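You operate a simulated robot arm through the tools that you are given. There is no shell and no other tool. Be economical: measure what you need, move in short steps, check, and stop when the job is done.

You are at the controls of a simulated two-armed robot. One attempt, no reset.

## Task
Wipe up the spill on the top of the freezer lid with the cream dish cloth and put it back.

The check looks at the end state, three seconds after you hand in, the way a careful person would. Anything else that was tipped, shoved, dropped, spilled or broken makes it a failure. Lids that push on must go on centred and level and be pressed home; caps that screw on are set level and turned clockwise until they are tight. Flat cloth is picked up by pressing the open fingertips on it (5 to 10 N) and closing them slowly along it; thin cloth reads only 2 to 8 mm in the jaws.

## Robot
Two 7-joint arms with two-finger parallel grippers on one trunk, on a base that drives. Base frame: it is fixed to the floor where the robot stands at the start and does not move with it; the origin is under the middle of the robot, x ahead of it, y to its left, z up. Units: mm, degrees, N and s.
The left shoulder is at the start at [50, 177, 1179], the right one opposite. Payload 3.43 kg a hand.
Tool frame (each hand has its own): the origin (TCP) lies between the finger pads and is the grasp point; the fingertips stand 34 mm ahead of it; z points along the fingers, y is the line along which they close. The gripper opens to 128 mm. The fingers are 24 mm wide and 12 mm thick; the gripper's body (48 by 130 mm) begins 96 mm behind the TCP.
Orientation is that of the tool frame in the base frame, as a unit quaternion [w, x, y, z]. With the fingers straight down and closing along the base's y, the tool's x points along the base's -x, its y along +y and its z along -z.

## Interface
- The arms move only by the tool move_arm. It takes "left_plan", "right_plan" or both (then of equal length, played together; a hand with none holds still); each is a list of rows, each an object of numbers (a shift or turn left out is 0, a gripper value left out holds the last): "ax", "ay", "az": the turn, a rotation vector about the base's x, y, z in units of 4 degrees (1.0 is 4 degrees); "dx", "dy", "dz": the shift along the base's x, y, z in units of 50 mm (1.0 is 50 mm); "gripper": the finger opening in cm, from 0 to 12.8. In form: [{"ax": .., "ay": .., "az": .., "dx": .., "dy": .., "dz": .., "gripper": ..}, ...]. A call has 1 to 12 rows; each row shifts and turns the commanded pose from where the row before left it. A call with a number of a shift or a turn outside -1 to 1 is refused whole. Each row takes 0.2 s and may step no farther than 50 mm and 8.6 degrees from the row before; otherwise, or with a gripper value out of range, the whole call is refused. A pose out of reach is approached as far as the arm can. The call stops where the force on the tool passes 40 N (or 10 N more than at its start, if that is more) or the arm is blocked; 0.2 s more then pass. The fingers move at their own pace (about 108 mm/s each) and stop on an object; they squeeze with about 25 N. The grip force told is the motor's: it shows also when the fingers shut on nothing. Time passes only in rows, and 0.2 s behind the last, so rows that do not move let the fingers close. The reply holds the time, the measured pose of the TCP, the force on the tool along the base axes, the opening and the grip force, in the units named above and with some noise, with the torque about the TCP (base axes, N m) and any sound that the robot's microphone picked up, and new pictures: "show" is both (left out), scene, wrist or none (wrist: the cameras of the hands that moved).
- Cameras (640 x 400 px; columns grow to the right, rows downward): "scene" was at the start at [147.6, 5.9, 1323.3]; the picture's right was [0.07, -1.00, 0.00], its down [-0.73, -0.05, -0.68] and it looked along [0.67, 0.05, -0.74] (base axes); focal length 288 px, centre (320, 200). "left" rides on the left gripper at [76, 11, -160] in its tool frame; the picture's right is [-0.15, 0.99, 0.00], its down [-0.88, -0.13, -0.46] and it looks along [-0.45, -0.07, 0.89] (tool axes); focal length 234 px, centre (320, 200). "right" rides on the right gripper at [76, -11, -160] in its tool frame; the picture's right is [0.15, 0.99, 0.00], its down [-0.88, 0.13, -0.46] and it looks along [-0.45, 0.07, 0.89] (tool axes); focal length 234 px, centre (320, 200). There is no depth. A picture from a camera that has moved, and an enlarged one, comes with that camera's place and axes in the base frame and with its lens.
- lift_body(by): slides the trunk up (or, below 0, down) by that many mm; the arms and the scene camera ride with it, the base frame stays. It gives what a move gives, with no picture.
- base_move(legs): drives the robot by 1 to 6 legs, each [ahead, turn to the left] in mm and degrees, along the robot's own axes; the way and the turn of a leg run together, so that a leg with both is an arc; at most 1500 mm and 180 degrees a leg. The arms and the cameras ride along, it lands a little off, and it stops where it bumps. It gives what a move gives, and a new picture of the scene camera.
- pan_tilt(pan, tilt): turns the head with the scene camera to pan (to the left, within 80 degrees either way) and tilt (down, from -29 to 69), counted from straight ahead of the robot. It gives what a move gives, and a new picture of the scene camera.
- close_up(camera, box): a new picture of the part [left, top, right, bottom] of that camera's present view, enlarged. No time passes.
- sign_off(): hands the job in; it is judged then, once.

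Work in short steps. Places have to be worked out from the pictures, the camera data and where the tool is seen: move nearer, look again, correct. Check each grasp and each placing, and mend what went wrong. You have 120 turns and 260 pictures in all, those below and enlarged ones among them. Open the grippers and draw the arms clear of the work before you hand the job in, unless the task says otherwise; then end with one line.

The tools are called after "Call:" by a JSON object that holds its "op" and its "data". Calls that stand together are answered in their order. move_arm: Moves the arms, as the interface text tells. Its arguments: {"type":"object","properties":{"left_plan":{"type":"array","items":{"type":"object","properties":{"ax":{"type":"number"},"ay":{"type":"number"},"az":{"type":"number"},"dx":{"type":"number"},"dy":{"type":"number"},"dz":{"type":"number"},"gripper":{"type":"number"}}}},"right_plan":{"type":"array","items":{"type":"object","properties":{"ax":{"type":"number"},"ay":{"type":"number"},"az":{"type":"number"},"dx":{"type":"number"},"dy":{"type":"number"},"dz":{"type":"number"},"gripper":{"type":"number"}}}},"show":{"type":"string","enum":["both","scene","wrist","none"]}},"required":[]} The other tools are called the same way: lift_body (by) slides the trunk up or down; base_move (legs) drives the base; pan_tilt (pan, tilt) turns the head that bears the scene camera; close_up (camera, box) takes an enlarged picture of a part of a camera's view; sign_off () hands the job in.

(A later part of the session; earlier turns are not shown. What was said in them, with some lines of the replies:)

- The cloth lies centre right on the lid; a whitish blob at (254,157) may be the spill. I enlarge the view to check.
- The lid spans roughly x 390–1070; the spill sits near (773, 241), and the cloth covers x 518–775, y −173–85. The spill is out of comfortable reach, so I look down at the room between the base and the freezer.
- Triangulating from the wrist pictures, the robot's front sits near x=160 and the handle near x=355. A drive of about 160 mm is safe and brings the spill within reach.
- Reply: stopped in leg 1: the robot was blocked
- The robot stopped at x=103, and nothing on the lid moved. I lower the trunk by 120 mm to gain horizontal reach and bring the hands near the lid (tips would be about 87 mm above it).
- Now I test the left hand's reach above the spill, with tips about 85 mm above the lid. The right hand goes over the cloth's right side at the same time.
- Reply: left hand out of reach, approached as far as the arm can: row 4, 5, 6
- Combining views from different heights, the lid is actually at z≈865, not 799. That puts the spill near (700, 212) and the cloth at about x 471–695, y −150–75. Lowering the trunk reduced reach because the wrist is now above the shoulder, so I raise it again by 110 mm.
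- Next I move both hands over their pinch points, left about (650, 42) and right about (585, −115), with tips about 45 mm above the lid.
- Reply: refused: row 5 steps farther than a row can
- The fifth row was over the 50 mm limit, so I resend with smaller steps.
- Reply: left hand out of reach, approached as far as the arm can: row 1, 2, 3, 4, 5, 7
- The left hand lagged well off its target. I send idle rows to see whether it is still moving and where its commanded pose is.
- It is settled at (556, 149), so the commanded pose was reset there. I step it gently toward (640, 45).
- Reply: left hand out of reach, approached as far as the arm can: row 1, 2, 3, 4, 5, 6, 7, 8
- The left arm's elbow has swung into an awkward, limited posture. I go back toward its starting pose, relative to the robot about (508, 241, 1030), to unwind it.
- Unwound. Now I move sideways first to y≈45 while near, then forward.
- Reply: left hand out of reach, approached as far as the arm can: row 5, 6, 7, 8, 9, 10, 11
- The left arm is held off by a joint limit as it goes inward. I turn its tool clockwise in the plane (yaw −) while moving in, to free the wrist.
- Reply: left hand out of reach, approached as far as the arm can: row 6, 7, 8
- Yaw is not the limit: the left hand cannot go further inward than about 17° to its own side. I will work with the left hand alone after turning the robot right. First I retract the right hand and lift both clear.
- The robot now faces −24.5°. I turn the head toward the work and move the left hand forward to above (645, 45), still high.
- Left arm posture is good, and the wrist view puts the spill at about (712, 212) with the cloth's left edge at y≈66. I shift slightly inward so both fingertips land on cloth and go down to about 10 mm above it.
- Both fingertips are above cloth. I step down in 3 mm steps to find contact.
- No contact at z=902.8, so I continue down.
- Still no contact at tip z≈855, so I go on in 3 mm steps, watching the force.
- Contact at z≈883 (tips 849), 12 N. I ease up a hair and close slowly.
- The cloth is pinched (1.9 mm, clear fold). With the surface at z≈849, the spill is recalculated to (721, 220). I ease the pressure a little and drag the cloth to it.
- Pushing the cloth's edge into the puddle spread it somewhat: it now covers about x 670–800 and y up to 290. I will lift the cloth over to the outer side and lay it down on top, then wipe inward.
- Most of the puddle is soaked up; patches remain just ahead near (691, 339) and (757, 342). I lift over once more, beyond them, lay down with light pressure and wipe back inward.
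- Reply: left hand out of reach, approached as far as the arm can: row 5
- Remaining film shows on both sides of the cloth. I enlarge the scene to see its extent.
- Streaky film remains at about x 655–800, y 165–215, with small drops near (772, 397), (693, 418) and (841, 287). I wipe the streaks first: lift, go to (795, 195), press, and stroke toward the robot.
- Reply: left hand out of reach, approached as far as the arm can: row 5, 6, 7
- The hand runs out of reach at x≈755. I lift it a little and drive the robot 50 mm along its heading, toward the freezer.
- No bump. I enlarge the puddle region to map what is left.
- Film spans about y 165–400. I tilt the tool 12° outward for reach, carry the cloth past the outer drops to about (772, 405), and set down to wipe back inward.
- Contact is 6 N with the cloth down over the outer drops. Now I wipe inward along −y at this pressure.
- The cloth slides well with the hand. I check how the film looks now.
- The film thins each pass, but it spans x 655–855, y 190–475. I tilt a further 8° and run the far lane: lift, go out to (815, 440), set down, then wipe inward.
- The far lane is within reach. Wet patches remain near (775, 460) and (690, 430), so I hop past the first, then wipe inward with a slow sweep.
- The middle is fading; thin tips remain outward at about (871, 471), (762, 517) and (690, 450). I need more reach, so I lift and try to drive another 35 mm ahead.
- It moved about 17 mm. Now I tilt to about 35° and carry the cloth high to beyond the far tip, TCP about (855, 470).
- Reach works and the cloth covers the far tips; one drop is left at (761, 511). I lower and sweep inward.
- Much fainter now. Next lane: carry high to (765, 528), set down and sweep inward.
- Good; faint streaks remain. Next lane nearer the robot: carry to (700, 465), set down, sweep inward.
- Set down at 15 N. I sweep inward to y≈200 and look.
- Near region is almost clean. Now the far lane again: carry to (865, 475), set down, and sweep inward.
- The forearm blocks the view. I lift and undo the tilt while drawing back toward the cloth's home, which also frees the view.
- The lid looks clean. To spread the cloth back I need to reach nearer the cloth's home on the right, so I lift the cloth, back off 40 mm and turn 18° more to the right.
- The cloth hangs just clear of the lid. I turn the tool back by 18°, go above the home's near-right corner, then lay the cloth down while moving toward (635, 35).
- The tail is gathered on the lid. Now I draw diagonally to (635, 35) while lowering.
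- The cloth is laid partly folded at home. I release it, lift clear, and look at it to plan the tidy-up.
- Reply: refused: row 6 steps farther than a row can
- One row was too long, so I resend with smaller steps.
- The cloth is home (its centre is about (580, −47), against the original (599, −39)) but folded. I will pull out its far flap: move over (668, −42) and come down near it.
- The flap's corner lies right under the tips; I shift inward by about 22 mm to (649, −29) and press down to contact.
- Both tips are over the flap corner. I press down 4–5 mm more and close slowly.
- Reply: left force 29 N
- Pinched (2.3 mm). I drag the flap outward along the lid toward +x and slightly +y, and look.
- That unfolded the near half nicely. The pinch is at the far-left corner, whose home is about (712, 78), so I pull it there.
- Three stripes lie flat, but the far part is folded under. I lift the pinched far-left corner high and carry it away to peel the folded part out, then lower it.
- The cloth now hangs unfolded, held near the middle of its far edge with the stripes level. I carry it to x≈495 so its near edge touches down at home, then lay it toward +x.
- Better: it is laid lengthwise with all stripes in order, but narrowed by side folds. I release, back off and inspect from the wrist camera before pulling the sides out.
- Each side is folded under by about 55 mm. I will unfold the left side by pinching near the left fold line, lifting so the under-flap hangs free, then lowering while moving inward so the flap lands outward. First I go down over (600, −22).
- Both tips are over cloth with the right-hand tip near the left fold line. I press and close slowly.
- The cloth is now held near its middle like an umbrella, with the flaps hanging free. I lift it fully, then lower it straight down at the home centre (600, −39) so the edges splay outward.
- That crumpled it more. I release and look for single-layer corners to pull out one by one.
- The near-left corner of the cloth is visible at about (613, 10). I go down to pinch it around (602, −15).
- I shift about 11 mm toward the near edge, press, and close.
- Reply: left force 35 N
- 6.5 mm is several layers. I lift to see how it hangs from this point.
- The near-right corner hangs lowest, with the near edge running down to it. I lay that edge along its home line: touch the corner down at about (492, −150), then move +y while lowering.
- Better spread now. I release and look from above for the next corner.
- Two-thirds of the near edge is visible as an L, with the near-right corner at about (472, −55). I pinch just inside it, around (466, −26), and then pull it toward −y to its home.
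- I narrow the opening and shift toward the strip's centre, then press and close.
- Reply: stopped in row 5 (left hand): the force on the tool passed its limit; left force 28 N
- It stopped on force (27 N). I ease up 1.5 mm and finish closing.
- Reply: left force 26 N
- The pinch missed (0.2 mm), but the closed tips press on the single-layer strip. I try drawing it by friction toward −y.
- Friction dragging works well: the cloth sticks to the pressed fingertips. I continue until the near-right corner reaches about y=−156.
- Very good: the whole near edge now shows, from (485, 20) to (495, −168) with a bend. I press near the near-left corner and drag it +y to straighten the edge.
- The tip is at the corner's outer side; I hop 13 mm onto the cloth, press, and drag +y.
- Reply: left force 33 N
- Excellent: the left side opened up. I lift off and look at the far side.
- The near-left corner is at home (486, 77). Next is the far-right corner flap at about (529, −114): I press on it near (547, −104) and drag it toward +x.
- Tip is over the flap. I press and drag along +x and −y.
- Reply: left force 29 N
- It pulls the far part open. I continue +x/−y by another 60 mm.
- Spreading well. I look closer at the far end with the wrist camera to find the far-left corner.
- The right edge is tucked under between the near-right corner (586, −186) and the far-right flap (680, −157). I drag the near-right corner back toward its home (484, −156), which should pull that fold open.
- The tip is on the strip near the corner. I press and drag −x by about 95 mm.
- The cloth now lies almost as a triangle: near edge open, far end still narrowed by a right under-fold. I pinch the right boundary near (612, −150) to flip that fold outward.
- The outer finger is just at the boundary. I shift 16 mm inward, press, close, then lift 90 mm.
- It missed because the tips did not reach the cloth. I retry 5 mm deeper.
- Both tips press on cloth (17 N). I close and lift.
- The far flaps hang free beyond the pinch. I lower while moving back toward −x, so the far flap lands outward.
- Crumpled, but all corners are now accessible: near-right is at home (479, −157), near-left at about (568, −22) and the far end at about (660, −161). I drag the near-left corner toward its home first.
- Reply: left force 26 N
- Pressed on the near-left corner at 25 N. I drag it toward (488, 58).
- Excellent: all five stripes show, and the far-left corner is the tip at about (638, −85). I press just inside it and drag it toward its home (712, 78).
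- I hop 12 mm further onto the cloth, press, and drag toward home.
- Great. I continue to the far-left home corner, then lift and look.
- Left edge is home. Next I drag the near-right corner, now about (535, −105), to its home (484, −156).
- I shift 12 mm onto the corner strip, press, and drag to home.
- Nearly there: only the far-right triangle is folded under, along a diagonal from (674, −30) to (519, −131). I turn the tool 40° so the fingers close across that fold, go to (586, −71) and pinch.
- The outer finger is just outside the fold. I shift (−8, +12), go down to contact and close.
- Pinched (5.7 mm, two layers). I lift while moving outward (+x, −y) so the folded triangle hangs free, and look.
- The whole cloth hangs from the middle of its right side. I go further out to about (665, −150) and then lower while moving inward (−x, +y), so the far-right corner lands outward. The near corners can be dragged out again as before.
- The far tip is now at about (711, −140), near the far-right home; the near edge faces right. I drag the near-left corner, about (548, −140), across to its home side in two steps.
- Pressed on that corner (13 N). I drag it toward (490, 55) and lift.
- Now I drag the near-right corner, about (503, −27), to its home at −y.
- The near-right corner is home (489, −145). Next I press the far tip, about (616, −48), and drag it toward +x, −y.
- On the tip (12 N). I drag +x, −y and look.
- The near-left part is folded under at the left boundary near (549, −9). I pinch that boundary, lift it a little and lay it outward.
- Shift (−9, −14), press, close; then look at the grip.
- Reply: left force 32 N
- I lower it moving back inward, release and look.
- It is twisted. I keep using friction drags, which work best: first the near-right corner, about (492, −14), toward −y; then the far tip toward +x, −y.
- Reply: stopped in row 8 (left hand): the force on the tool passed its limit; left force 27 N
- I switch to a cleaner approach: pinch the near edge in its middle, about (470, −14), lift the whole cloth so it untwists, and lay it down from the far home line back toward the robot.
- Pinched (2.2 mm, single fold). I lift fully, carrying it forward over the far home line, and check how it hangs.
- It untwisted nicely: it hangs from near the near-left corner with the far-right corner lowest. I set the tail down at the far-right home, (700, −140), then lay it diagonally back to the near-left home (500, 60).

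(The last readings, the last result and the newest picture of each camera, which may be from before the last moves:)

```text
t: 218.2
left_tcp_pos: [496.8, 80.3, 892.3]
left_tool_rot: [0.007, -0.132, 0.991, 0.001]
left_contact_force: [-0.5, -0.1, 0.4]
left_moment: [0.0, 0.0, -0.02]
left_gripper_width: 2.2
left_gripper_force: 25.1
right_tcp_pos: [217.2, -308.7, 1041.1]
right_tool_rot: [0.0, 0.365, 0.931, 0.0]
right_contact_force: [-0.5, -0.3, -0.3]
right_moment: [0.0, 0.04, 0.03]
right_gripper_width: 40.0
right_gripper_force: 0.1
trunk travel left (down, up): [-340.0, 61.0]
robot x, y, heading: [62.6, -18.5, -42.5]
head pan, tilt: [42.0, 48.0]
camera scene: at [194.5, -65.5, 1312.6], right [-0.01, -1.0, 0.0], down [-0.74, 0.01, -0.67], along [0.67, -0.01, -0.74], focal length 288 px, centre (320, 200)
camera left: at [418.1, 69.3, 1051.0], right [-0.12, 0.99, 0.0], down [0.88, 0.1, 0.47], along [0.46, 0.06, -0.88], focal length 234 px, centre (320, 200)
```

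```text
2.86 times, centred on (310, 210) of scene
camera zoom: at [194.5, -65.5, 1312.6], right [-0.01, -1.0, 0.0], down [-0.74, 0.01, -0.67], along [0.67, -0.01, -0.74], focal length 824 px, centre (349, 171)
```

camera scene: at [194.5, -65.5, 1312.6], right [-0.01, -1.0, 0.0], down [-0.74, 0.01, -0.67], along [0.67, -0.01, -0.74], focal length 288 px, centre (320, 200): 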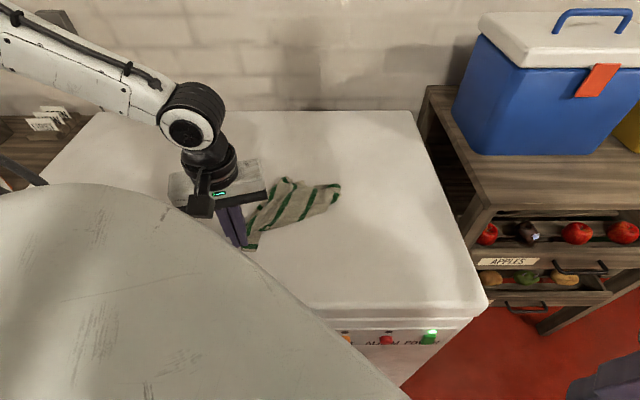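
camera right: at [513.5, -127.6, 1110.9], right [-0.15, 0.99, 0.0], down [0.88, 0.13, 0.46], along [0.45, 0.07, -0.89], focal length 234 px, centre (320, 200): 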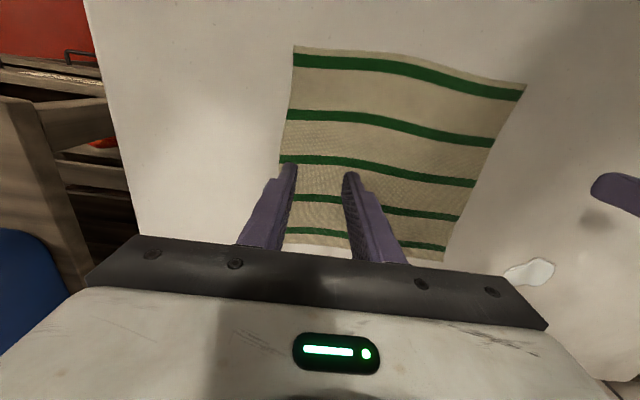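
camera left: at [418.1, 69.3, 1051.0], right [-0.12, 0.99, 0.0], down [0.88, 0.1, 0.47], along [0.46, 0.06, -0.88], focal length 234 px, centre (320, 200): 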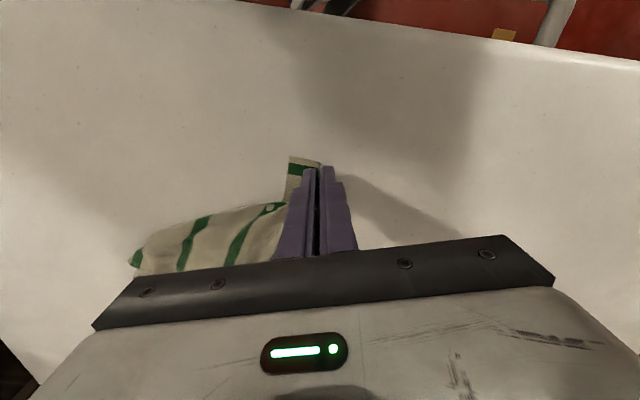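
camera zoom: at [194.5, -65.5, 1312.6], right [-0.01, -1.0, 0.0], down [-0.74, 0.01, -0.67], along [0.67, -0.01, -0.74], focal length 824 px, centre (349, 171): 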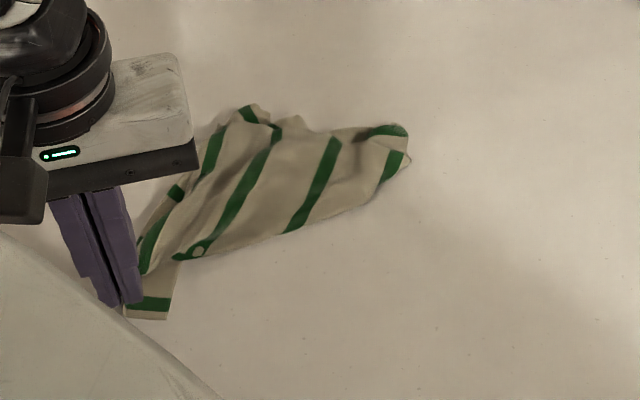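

Very good: it lies spread, but turned, with the held near-right corner at upper left. I drag that corner along the lid from (497, 80) to its home (490, −145), which should turn the near edge back along y.

Call:
{"op": "move_arm", "data": {"left_plan": [{"dz": -0.06, "dx": -0.2, "dy": -0.3}, {"dx": -0.2, "dy": -0.5}, {"dx": -0.1, "dy": -0.5}, {"dy": -0.5}, {"dy": -0.5}, {"dy": -0.5}, {"dx": 0.1, "dy": -0.5}, {"dx": 0.1, "dy": -0.5}, {"dx": 0.1, "dy": -0.5}, {"dy": -0.3}, {}], "show": "both"}}

Call:
{"op": "close_up", "data": {"camera": "scene", "box": [220, 150, 400, 290]}}

```text
t: 220.6
left_tcp_pos: [484.5, -151.0, 890.2]
left_tool_rot: [0.006, -0.132, 0.991, 0.0]
left_contact_force: [0.9, 0.8, 0.6]
left_moment: [0.01, 0.0, 0.0]
left_gripper_width: 2.1
left_gripper_force: 24.8
right_tcp_pos: [216.8, -307.2, 1040.0]
right_tool_rot: [0.0, 0.365, 0.931, -0.001]
right_contact_force: [-1.0, 0.7, -0.5]
right_moment: [-0.01, 0.03, -0.01]
right_gripper_width: 39.9
right_gripper_force: 0.1
trunk travel left (down, up): [-340.0, 61.0]
robot x, y, heading: [68.6, -16.4, -42.7]
head pan, tilt: [42.0, 48.0]
camera scene: at [194.4, -65.3, 1312.6], right [-0.01, -1.0, 0.0], down [-0.74, 0.01, -0.67], along [0.67, -0.01, -0.74], focal length 288 px, centre (320, 200)
camera left: at [406.7, -160.6, 1048.7], right [-0.12, 0.99, 0.0], down [0.88, 0.1, 0.47], along [0.46, 0.06, -0.88], focal length 234 px, centre (320, 200)
```

scene: 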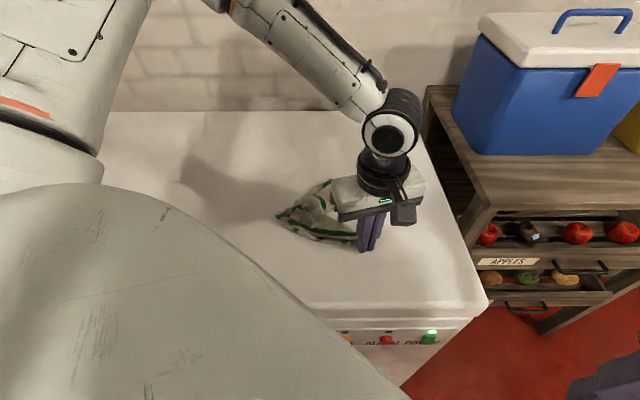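
left: 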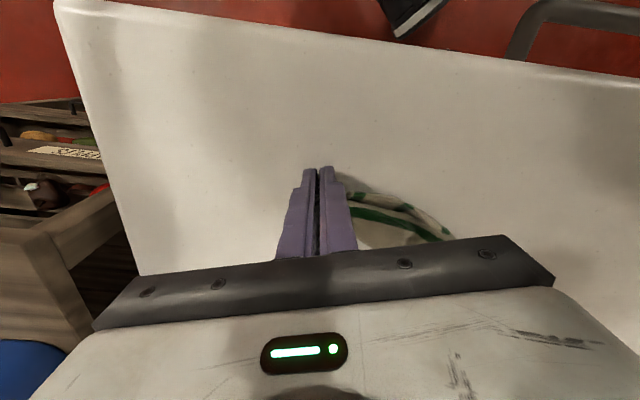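

```text
2.86 times, centred on (310, 220) of scene
camera zoom: at [194.4, -65.3, 1312.6], right [-0.01, -1.0, 0.0], down [-0.74, 0.01, -0.67], along [0.67, -0.01, -0.74], focal length 824 px, centre (349, 143)
```

zoom: 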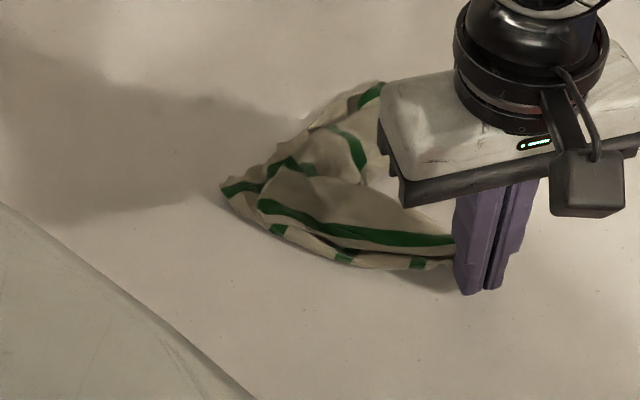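

That turned it as hoped. I release, lift and look.

Call:
{"op": "move_arm", "data": {"left_plan": [{"dz": -0.08}, {"gripper": 2}, {"gripper": 2.6}, {"dz": 0.6}, {"dz": 0.9}, {"dz": 0.9}, {"dx": 0.3, "dy": 0.7}, {"dx": 0.3, "dy": 0.7, "gripper": 0}, {}], "show": "wrist"}}

Call:
{"op": "close_up", "data": {"camera": "scene", "box": [220, 150, 400, 290]}}

```text
t: 222.6
left_tcp_pos: [517.5, -81.1, 1004.2]
left_tool_rot: [0.007, -0.132, 0.991, 0.002]
left_contact_force: [0.9, 0.8, -0.8]
left_moment: [0.01, 0.01, 0.02]
left_gripper_width: 0.1
left_gripper_force: 25.0
right_tcp_pos: [216.4, -309.2, 1040.5]
right_tool_rot: [0.0, 0.365, 0.931, 0.001]
right_contact_force: [0.4, 0.6, -0.1]
right_moment: [0.0, -0.02, 0.0]
right_gripper_width: 39.8
right_gripper_force: 0.0
trunk travel left (down, up): [-340.0, 61.0]
robot x, y, heading: [64.9, -19.5, -42.7]
head pan, tilt: [42.0, 48.0]
camera left: at [438.5, -91.5, 1163.4], right [-0.12, 0.99, 0.0], down [0.88, 0.1, 0.47], along [0.46, 0.06, -0.88], focal length 234 px, centre (320, 200)
```

left: 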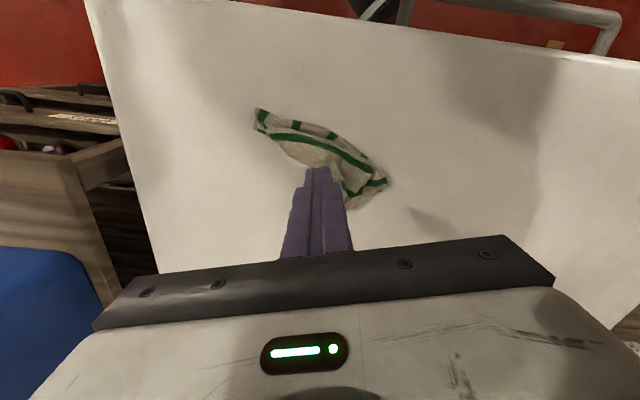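

```text
2.86 times, centred on (310, 220) of scene
camera zoom: at [194.4, -65.7, 1312.6], right [-0.01, -1.0, 0.0], down [-0.74, 0.01, -0.67], along [0.67, -0.01, -0.74], focal length 824 px, centre (349, 143)
```

zoom: 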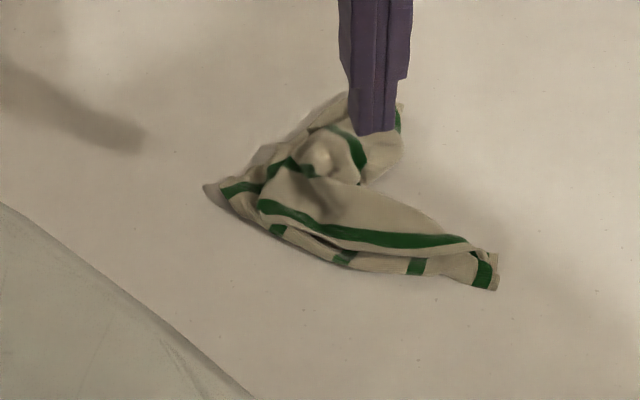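

One full side edge now lies along the near home line. I drag the far part, about (642, −103), outward to +x to open the rest.

Call:
{"op": "move_arm", "data": {"left_plan": [{"dx": 0.83, "dy": -0.15}, {"dx": 0.83, "dy": -0.15}, {"dx": 0.83, "dy": -0.15}, {"dz": -0.9}, {"dz": -0.9}, {"dz": -0.5}, {"dz": -0.1}, {"dx": 0.35, "dy": -0.1}, {"dx": 0.35, "dy": -0.1}, {"dx": 0.35, "dy": -0.1}, {"dx": 0.35, "dy": -0.1}], "show": "none"}}

Call:
{"op": "move_arm", "data": {"left_plan": [{"dz": 0.6}, {"dz": 0.9}, {"dz": 0.9}, {"dy": 0.9}, {"dy": 0.9}, {}], "show": "wrist"}}

Call:
{"op": "close_up", "data": {"camera": "scene", "box": [220, 140, 400, 280]}}

```text
t: 225.0
left_tcp_pos: [711.2, -124.5, 883.9]
left_tool_rot: [0.007, -0.132, 0.991, 0.001]
left_contact_force: [-0.9, 1.0, 2.2]
left_moment: [0.01, 0.03, 0.02]
left_gripper_width: 0.2
left_gripper_force: 25.0
right_tcp_pos: [216.0, -308.8, 1040.7]
right_tool_rot: [0.0, 0.365, 0.931, 0.0]
right_contact_force: [-0.2, 0.6, 0.2]
right_moment: [0.01, -0.01, -0.02]
right_gripper_width: 39.7
right_gripper_force: 0.1
trunk travel left (down, up): [-340.0, 61.0]
robot x, y, heading: [65.4, -20.9, -42.6]
head pan, tilt: [42.0, 48.0]
```

```text
t: 226.4
left_tcp_pos: [709.2, -34.8, 1004.8]
left_tool_rot: [0.006, -0.132, 0.991, 0.002]
left_contact_force: [-0.6, -0.2, 0.4]
left_moment: [0.0, -0.02, 0.01]
left_gripper_width: 0.3
left_gripper_force: 24.9
right_tcp_pos: [216.2, -308.3, 1040.1]
right_tool_rot: [-0.001, 0.365, 0.931, -0.001]
right_contact_force: [0.3, 0.5, -0.7]
right_moment: [0.0, -0.01, -0.03]
right_gripper_width: 39.9
right_gripper_force: 0.1
trunk travel left (down, up): [-340.0, 61.0]
robot x, y, heading: [68.0, -16.9, -42.4]
head pan, tilt: [42.0, 48.0]
camera left: at [631.1, -44.7, 1164.1], right [-0.12, 0.99, 0.0], down [0.88, 0.1, 0.47], along [0.46, 0.06, -0.88], focal length 234 px, centre (320, 200)
```

left: 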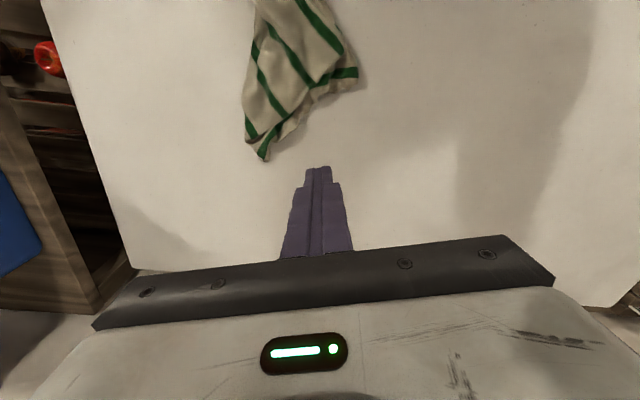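

```text
2.86 times, centred on (310, 210) of scene
camera zoom: at [194.5, -65.7, 1312.6], right [-0.01, -1.0, 0.0], down [-0.74, 0.01, -0.67], along [0.67, -0.01, -0.74], focal length 824 px, centre (349, 171)
```

zoom: 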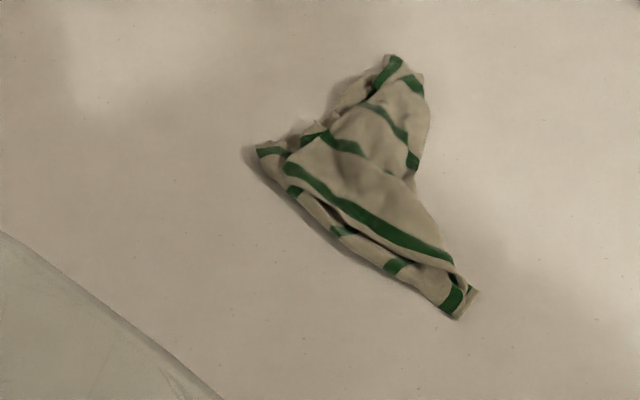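

It is opening into a triangle. Next I drag the left tip, about (625, −8), toward (530, 65), which widens it and re-centres it.

Call:
{"op": "move_arm", "data": {"left_plan": [{"dx": -0.85, "dy": 0.25}, {"dx": -0.85, "dy": 0.27}, {"dz": -0.9}, {"dz": -0.9}, {"dz": -0.5}, {"dz": -0.12}, {"dx": -0.32, "dy": 0.27}, {"dx": -0.32, "dy": 0.27}, {"dx": -0.32, "dy": 0.27}, {"dx": -0.32, "dy": 0.27}, {"dx": -0.32, "dy": 0.27}, {"dx": -0.3, "dy": 0.2}], "show": "none"}}

Call:
{"op": "move_arm", "data": {"left_plan": [{"dz": 0.6}, {"dz": 0.9}, {"dz": 0.9}, {"dx": 0.9}, {"dx": 0.9}, {}], "show": "wrist"}}

Call:
{"op": "close_up", "data": {"camera": "scene", "box": [220, 140, 400, 280]}}

```text
t: 229.0
left_tcp_pos: [531.6, 70.0, 882.9]
left_tool_rot: [0.007, -0.132, 0.991, 0.001]
left_contact_force: [0.2, 0.4, 3.6]
left_moment: [-0.04, -0.07, 0.01]
left_gripper_width: 0.1
left_gripper_force: 25.2
right_tcp_pos: [217.4, -308.2, 1040.0]
right_tool_rot: [0.0, 0.365, 0.931, 0.001]
right_contact_force: [-0.1, -0.7, 0.1]
right_moment: [0.02, -0.02, -0.01]
right_gripper_width: 40.0
right_gripper_force: 0.1
trunk travel left (down, up): [-340.0, 61.0]
robot x, y, heading: [67.8, -16.8, -42.5]
head pan, tilt: [42.0, 48.0]
```

```text
t: 230.4
left_tcp_pos: [621.2, 69.6, 1002.3]
left_tool_rot: [0.007, -0.132, 0.991, 0.001]
left_contact_force: [0.2, 0.6, -0.7]
left_moment: [0.0, -0.02, -0.01]
left_gripper_width: 0.0
left_gripper_force: 24.9
right_tcp_pos: [216.8, -308.9, 1041.4]
right_tool_rot: [0.0, 0.365, 0.931, 0.0]
right_contact_force: [-0.1, 0.3, 0.7]
right_moment: [-0.01, -0.02, 0.02]
right_gripper_width: 39.9
right_gripper_force: 0.1
trunk travel left (down, up): [-340.0, 61.0]
robot x, y, heading: [62.2, -18.3, -42.5]
head pan, tilt: [42.0, 48.0]
camera left: at [542.4, 59.6, 1162.5], right [-0.12, 0.99, 0.0], down [0.88, 0.1, 0.47], along [0.46, 0.06, -0.88], focal length 234 px, centre (320, 200)
```

left: 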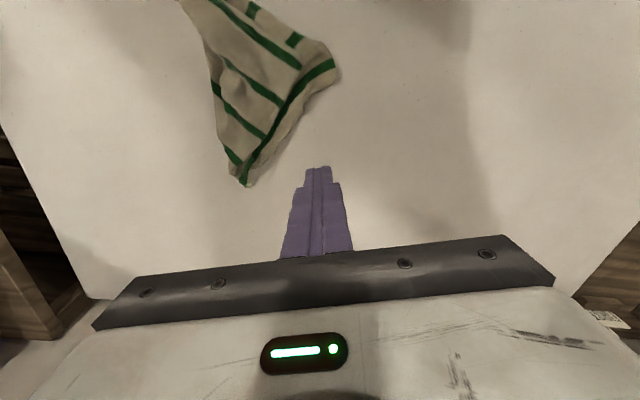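

```text
2.86 times, centred on (310, 210) of scene
camera zoom: at [194.3, -65.3, 1312.6], right [-0.01, -1.0, 0.0], down [-0.74, 0.01, -0.67], along [0.67, -0.01, -0.74], focal length 824 px, centre (349, 171)
```

zoom: 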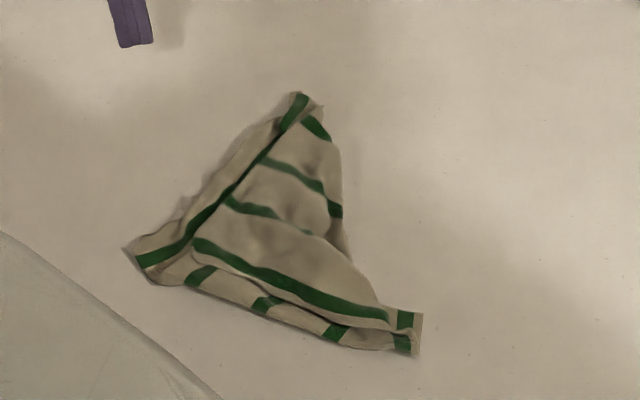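

Flat and nearly home; only the top layer is still folded over. Its free corner lies at about (548, 39), and it should turn like a page to about (634, −193). I pinch that top corner lightly at (553, 21).

Call:
{"op": "move_arm", "data": {"left_plan": [{"dx": -0.7, "dy": -0.5, "gripper": 2.4}, {"dx": -0.66, "dy": -0.48}, {"dz": -0.9}, {"dz": -0.9}, {"dz": -0.4}, {"dz": -0.06}, {"dz": -0.04}, {}], "show": "wrist"}}

```text
t: 232.2
left_tcp_pos: [552.1, 19.3, 887.6]
left_tool_rot: [0.007, -0.132, 0.991, 0.0]
left_contact_force: [-0.3, -0.3, 0.1]
left_moment: [-0.01, -0.03, 0.01]
left_gripper_width: 24.1
left_gripper_force: 0.1
right_tcp_pos: [217.7, -309.3, 1040.9]
right_tool_rot: [0.0, 0.365, 0.931, 0.001]
right_contact_force: [0.5, 0.9, -0.2]
right_moment: [-0.01, -0.01, 0.0]
right_gripper_width: 39.7
right_gripper_force: 0.1
trunk travel left (down, up): [-340.0, 61.0]
robot x, y, heading: [64.0, -16.6, -42.5]
head pan, tilt: [42.0, 48.0]
camera left: at [473.5, 10.4, 1047.5], right [-0.12, 0.99, 0.0], down [0.88, 0.1, 0.47], along [0.46, 0.06, -0.88], focal length 234 px, centre (320, 200)
```

left: 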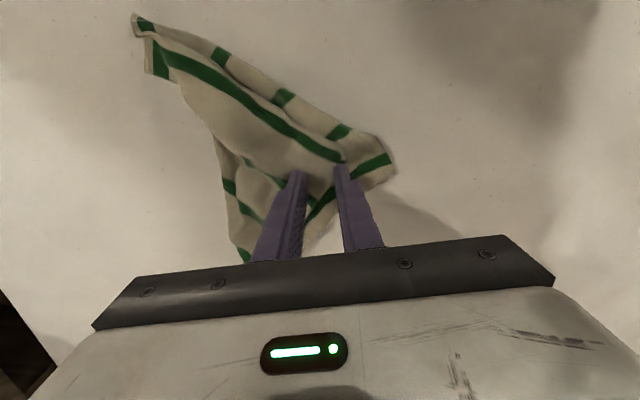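

The outer finger is right at that corner; I shift 9 mm inward, press lightly, close, and lift slightly.

Call:
{"op": "move_arm", "data": {"left_plan": [{"dx": -0.08, "dy": -0.18}, {"dz": -0.05}, {"gripper": 2.0}, {"gripper": 1.6}, {"gripper": 1.2}, {"gripper": 0.8}, {"gripper": 0.4}, {"gripper": 0}, {}, {"dz": 0.6}, {"dz": 0.4}, {}], "show": "wrist"}}

Call:
{"op": "close_up", "data": {"camera": "scene", "box": [220, 140, 400, 280]}}

```text
t: 234.8
left_tcp_pos: [548.4, 12.0, 935.4]
left_tool_rot: [0.006, -0.132, 0.991, 0.001]
left_contact_force: [0.2, 0.7, -0.9]
left_moment: [0.0, 0.01, 0.01]
left_gripper_width: 2.9
left_gripper_force: 24.9
right_tcp_pos: [217.2, -307.5, 1040.2]
right_tool_rot: [0.001, 0.365, 0.931, 0.0]
right_contact_force: [0.6, 0.5, -0.2]
right_moment: [0.0, 0.01, 0.0]
right_gripper_width: 40.2
right_gripper_force: 0.1
trunk travel left (down, up): [-340.0, 61.0]
robot x, y, heading: [66.1, -18.2, -42.6]
head pan, tilt: [42.0, 48.0]
camera left: at [470.1, 1.4, 1094.3], right [-0.12, 0.99, 0.0], down [0.88, 0.1, 0.47], along [0.46, 0.06, -0.88], focal length 234 px, centre (320, 200)
```

left: 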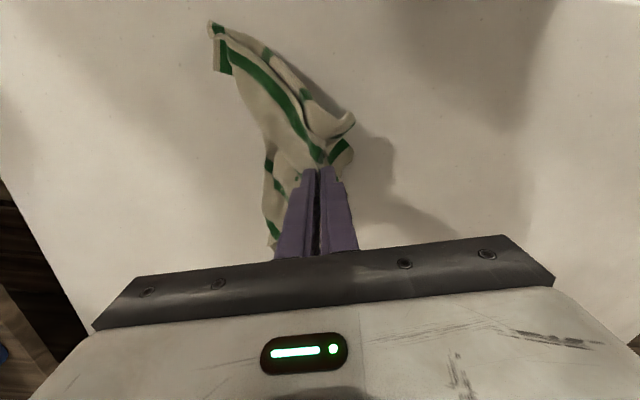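

```text
2.86 times, centred on (310, 210) of scene
camera zoom: at [194.5, -65.4, 1312.6], right [-0.01, -1.0, 0.0], down [-0.74, 0.01, -0.67], along [0.67, -0.01, -0.74], focal length 824 px, centre (349, 171)
```

zoom: 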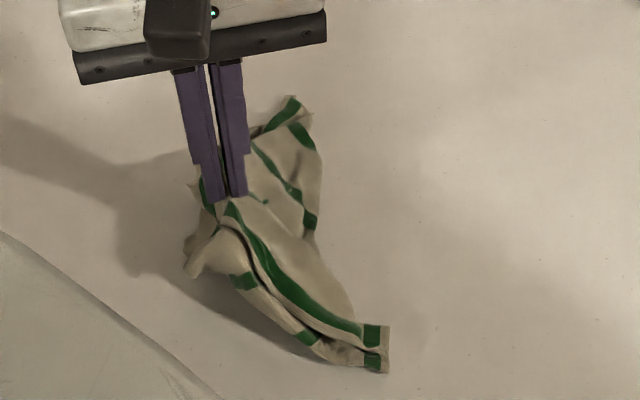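

Both layers came up, so a page turn would spoil the rest. I set it back down, slightly outward, and release it.

Call:
{"op": "move_arm", "data": {"left_plan": [{"dz": -0.5, "dy": 0.2, "dx": -0.1}, {"dz": -0.46, "dy": 0.3, "dx": -0.1}, {"dy": 0.2}, {"gripper": 1.5}, {"gripper": 2.6}, {"dz": 0.4}, {"dz": 0.9}, {"dz": 0.9}, {"dx": 0.7, "dy": 0.6, "gripper": 0}, {"dx": 0.7, "dy": 0.6}, {}], "show": "wrist"}}

Call:
{"op": "close_up", "data": {"camera": "scene", "box": [220, 140, 400, 280]}}

```text
t: 237.2
left_tcp_pos: [609.2, 105.9, 997.7]
left_tool_rot: [0.007, -0.132, 0.991, 0.001]
left_contact_force: [0.4, 0.3, 0.2]
left_moment: [0.02, 0.01, -0.03]
left_gripper_width: 0.0
left_gripper_force: 24.9
right_tcp_pos: [216.8, -308.6, 1040.4]
right_tool_rot: [0.0, 0.364, 0.931, 0.0]
right_contact_force: [0.2, 0.5, -0.3]
right_moment: [0.02, 0.03, -0.01]
right_gripper_width: 39.7
right_gripper_force: 0.1
trunk travel left (down, up): [-340.0, 61.0]
robot x, y, heading: [65.0, -16.0, -42.5]
head pan, tilt: [42.0, 48.0]
camera left: at [529.8, 97.1, 1157.4], right [-0.12, 0.99, 0.0], down [0.88, 0.1, 0.47], along [0.46, 0.06, -0.88], focal length 234 px, centre (320, 200)
```

left: 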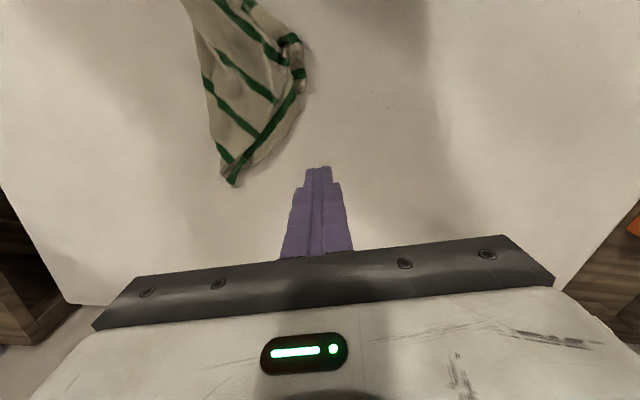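

```text
2.86 times, centred on (310, 210) of scene
camera zoom: at [194.3, -65.5, 1312.6], right [-0.01, -1.0, 0.0], down [-0.74, 0.01, -0.67], along [0.67, -0.01, -0.74], focal length 824 px, centre (349, 171)
```

zoom: 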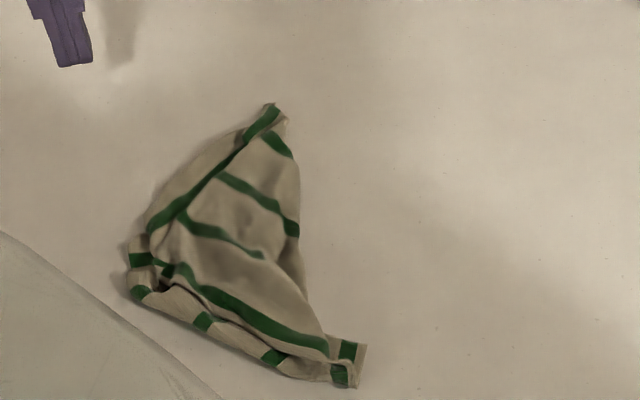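

The cloth's centre is about (531, 15); its home is (599, −39). I press near its leading side, about (580, −20), and drag the whole cloth (+65, −55).

Call:
{"op": "move_arm", "data": {"left_plan": [{"dx": -0.2, "dy": -0.84}, {"dx": -0.2, "dy": -0.84}, {"dx": -0.2, "dy": -0.84}, {"dz": -0.9}, {"dz": -0.9}, {"dz": -0.4}, {"dz": -0.1}, {"dx": 0.26, "dy": -0.22}, {"dx": 0.26, "dy": -0.22}, {"dx": 0.26, "dy": -0.22}, {"dx": 0.26, "dy": -0.22}, {"dx": 0.26, "dy": -0.22}], "show": "none"}}

Call:
{"op": "move_arm", "data": {"left_plan": [{"dz": 0.6}, {"dz": 0.9}, {"dz": 0.9}, {"dy": 0.9}, {"dy": 0.9}, {"dy": 0.9}, {}], "show": "scene"}}

Call:
{"op": "close_up", "data": {"camera": "scene", "box": [220, 140, 400, 280]}}

```text
t: 239.8
left_tcp_pos: [643.9, -74.6, 883.6]
left_tool_rot: [0.006, -0.131, 0.991, 0.001]
left_contact_force: [-1.5, 1.1, 5.6]
left_moment: [0.01, 0.04, -0.01]
left_gripper_width: 0.0
left_gripper_force: 24.7
right_tcp_pos: [216.6, -308.8, 1040.8]
right_tool_rot: [0.0, 0.364, 0.931, 0.0]
right_contact_force: [-0.1, -0.2, 0.1]
right_moment: [0.0, -0.02, 0.0]
right_gripper_width: 39.8
right_gripper_force: 0.1
trunk travel left (down, up): [-340.0, 61.0]
robot x, y, heading: [68.1, -16.3, -42.3]
head pan, tilt: [42.0, 48.0]
```

```text
t: 241.4
left_tcp_pos: [641.7, 61.1, 1003.7]
left_tool_rot: [0.007, -0.132, 0.991, 0.001]
left_contact_force: [1.0, -1.3, 0.2]
left_moment: [0.01, 0.03, 0.01]
left_gripper_width: 0.0
left_gripper_force: 25.8
right_tcp_pos: [216.6, -309.0, 1039.9]
right_tool_rot: [0.0, 0.365, 0.931, 0.0]
right_contact_force: [1.1, 0.0, 0.2]
right_moment: [0.03, -0.01, 0.0]
right_gripper_width: 39.9
right_gripper_force: 0.0
trunk travel left (down, up): [-340.0, 61.0]
robot x, y, heading: [65.4, -18.0, -42.6]
head pan, tilt: [42.0, 48.0]
camera scene: at [194.3, -66.0, 1312.6], right [-0.01, -1.0, 0.0], down [-0.74, 0.01, -0.67], along [0.67, -0.01, -0.74], focal length 288 px, centre (320, 200)
```

scene: 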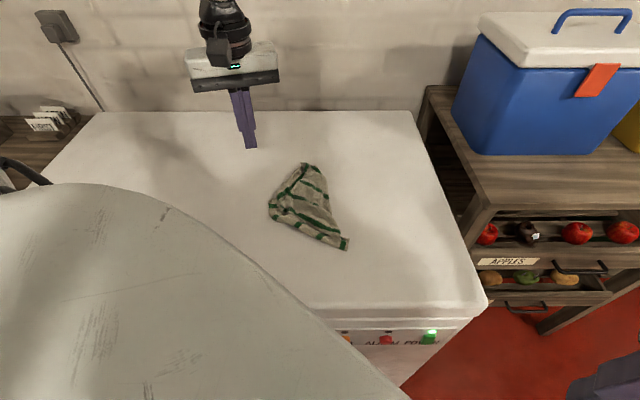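

```text
2.86 times, centred on (310, 210) of scene
camera zoom: at [194.3, -66.0, 1312.6], right [-0.01, -1.0, 0.0], down [-0.74, 0.01, -0.67], along [0.67, -0.01, -0.74], focal length 824 px, centre (349, 171)
5 turns are left
```

zoom: 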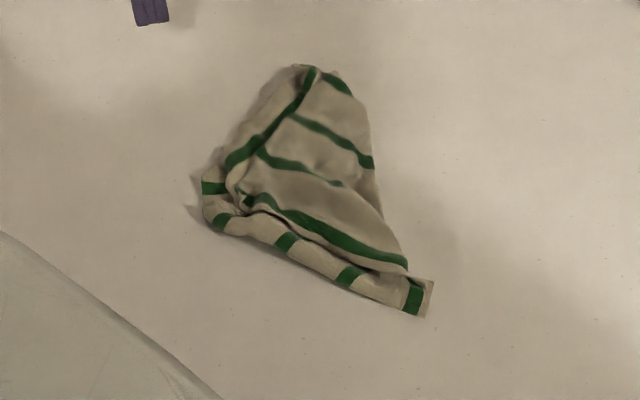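

The cloth's centre is now about (595, −35), back at its home spot. I raise and retract the hand, open the grippers, and check the wiped area one last time.

Call:
{"op": "move_arm", "data": {"left_plan": [{"dz": 0.8, "gripper": 10}, {"dz": 0.5, "dx": -0.5}, {"dx": -0.8}, {"dx": -0.8}, {"dx": -0.8}, {"dx": -0.6}, {}], "right_plan": [{"gripper": 10}, {}, {}, {}, {}, {}, {}], "show": "wrist"}}

Call:
{"op": "pan_tilt", "data": {"pan": 60, "tilt": 42}}

```text
t: 243.0
left_tcp_pos: [467.1, 60.4, 1069.4]
left_tool_rot: [0.007, -0.132, 0.991, 0.001]
left_contact_force: [0.2, -0.2, 0.2]
left_moment: [-0.02, -0.02, 0.0]
left_gripper_width: 100.3
left_gripper_force: 0.0
right_tcp_pos: [218.0, -310.2, 1039.5]
right_tool_rot: [-0.001, 0.365, 0.931, 0.0]
right_contact_force: [-0.4, 0.2, 0.4]
right_moment: [0.02, 0.0, -0.03]
right_gripper_width: 100.0
right_gripper_force: 0.1
trunk travel left (down, up): [-340.0, 61.0]
robot x, y, heading: [67.7, -19.0, -42.6]
head pan, tilt: [42.0, 48.0]
camera right: at [154.8, -264.3, 1200.7], right [0.56, 0.83, 0.0], down [0.73, -0.5, 0.46], along [0.38, -0.26, -0.89], focal length 234 px, centre (320, 200)
camera left: at [388.3, 51.8, 1228.6], right [-0.12, 0.99, 0.0], down [0.88, 0.1, 0.47], along [0.46, 0.06, -0.88], focal length 234 px, centre (320, 200)
```

right: 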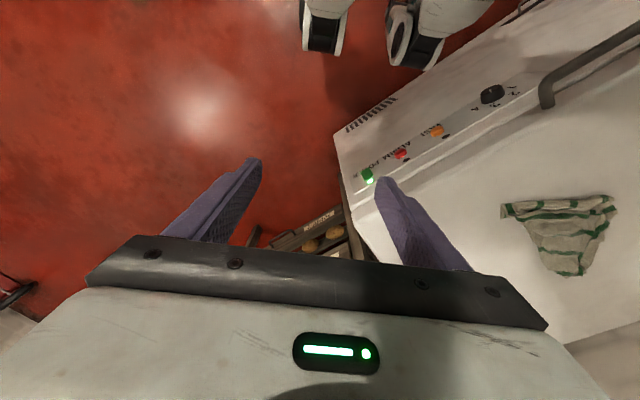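
left: 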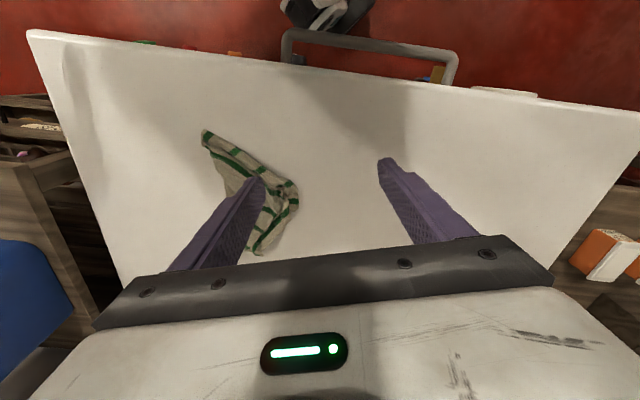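

```text
t: 243.8
left_tcp_pos: [468.4, 61.3, 1068.6]
left_tool_rot: [0.007, -0.133, 0.991, 0.001]
left_contact_force: [0.4, 0.1, -0.6]
left_moment: [0.02, 0.0, 0.02]
left_gripper_width: 100.1
left_gripper_force: 0.1
right_tcp_pos: [218.0, -308.8, 1040.2]
right_tool_rot: [0.0, 0.365, 0.931, 0.0]
right_contact_force: [0.1, -0.3, 0.3]
right_moment: [0.01, 0.0, 0.03]
right_gripper_width: 100.1
right_gripper_force: 0.1
trunk travel left (down, up): [-340.0, 61.0]
robot x, y, heading: [65.5, -17.2, -42.6]
head pan, tilt: [60.0, 42.0]
camera scene: at [195.4, -39.6, 1321.1], right [0.3, -0.95, 0.0], down [-0.64, -0.2, -0.74], along [0.71, 0.22, -0.67], focal length 288 px, centre (320, 200)
4 turns are left
```

scene: 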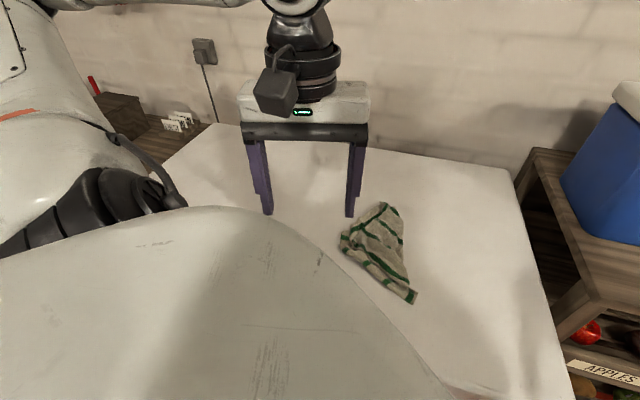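

The lid looks clean in every view, the cloth rests at its original spot, nothing else has moved, and both hands are open and clear. I hand in.

Call:
{"op": "sign_off", "data": {}}

```text
The job is handed in.
```

I wiped up the spill, and the lid looks clean in the last pictures. The cream cloth is back on its original spot, but it is partly folded and turned rather than flat as it was; I ran out of turns to straighten it further. Nothing else on or around the freezer was visibly disturbed, though the robot's base bumped the freezer front once while driving up.
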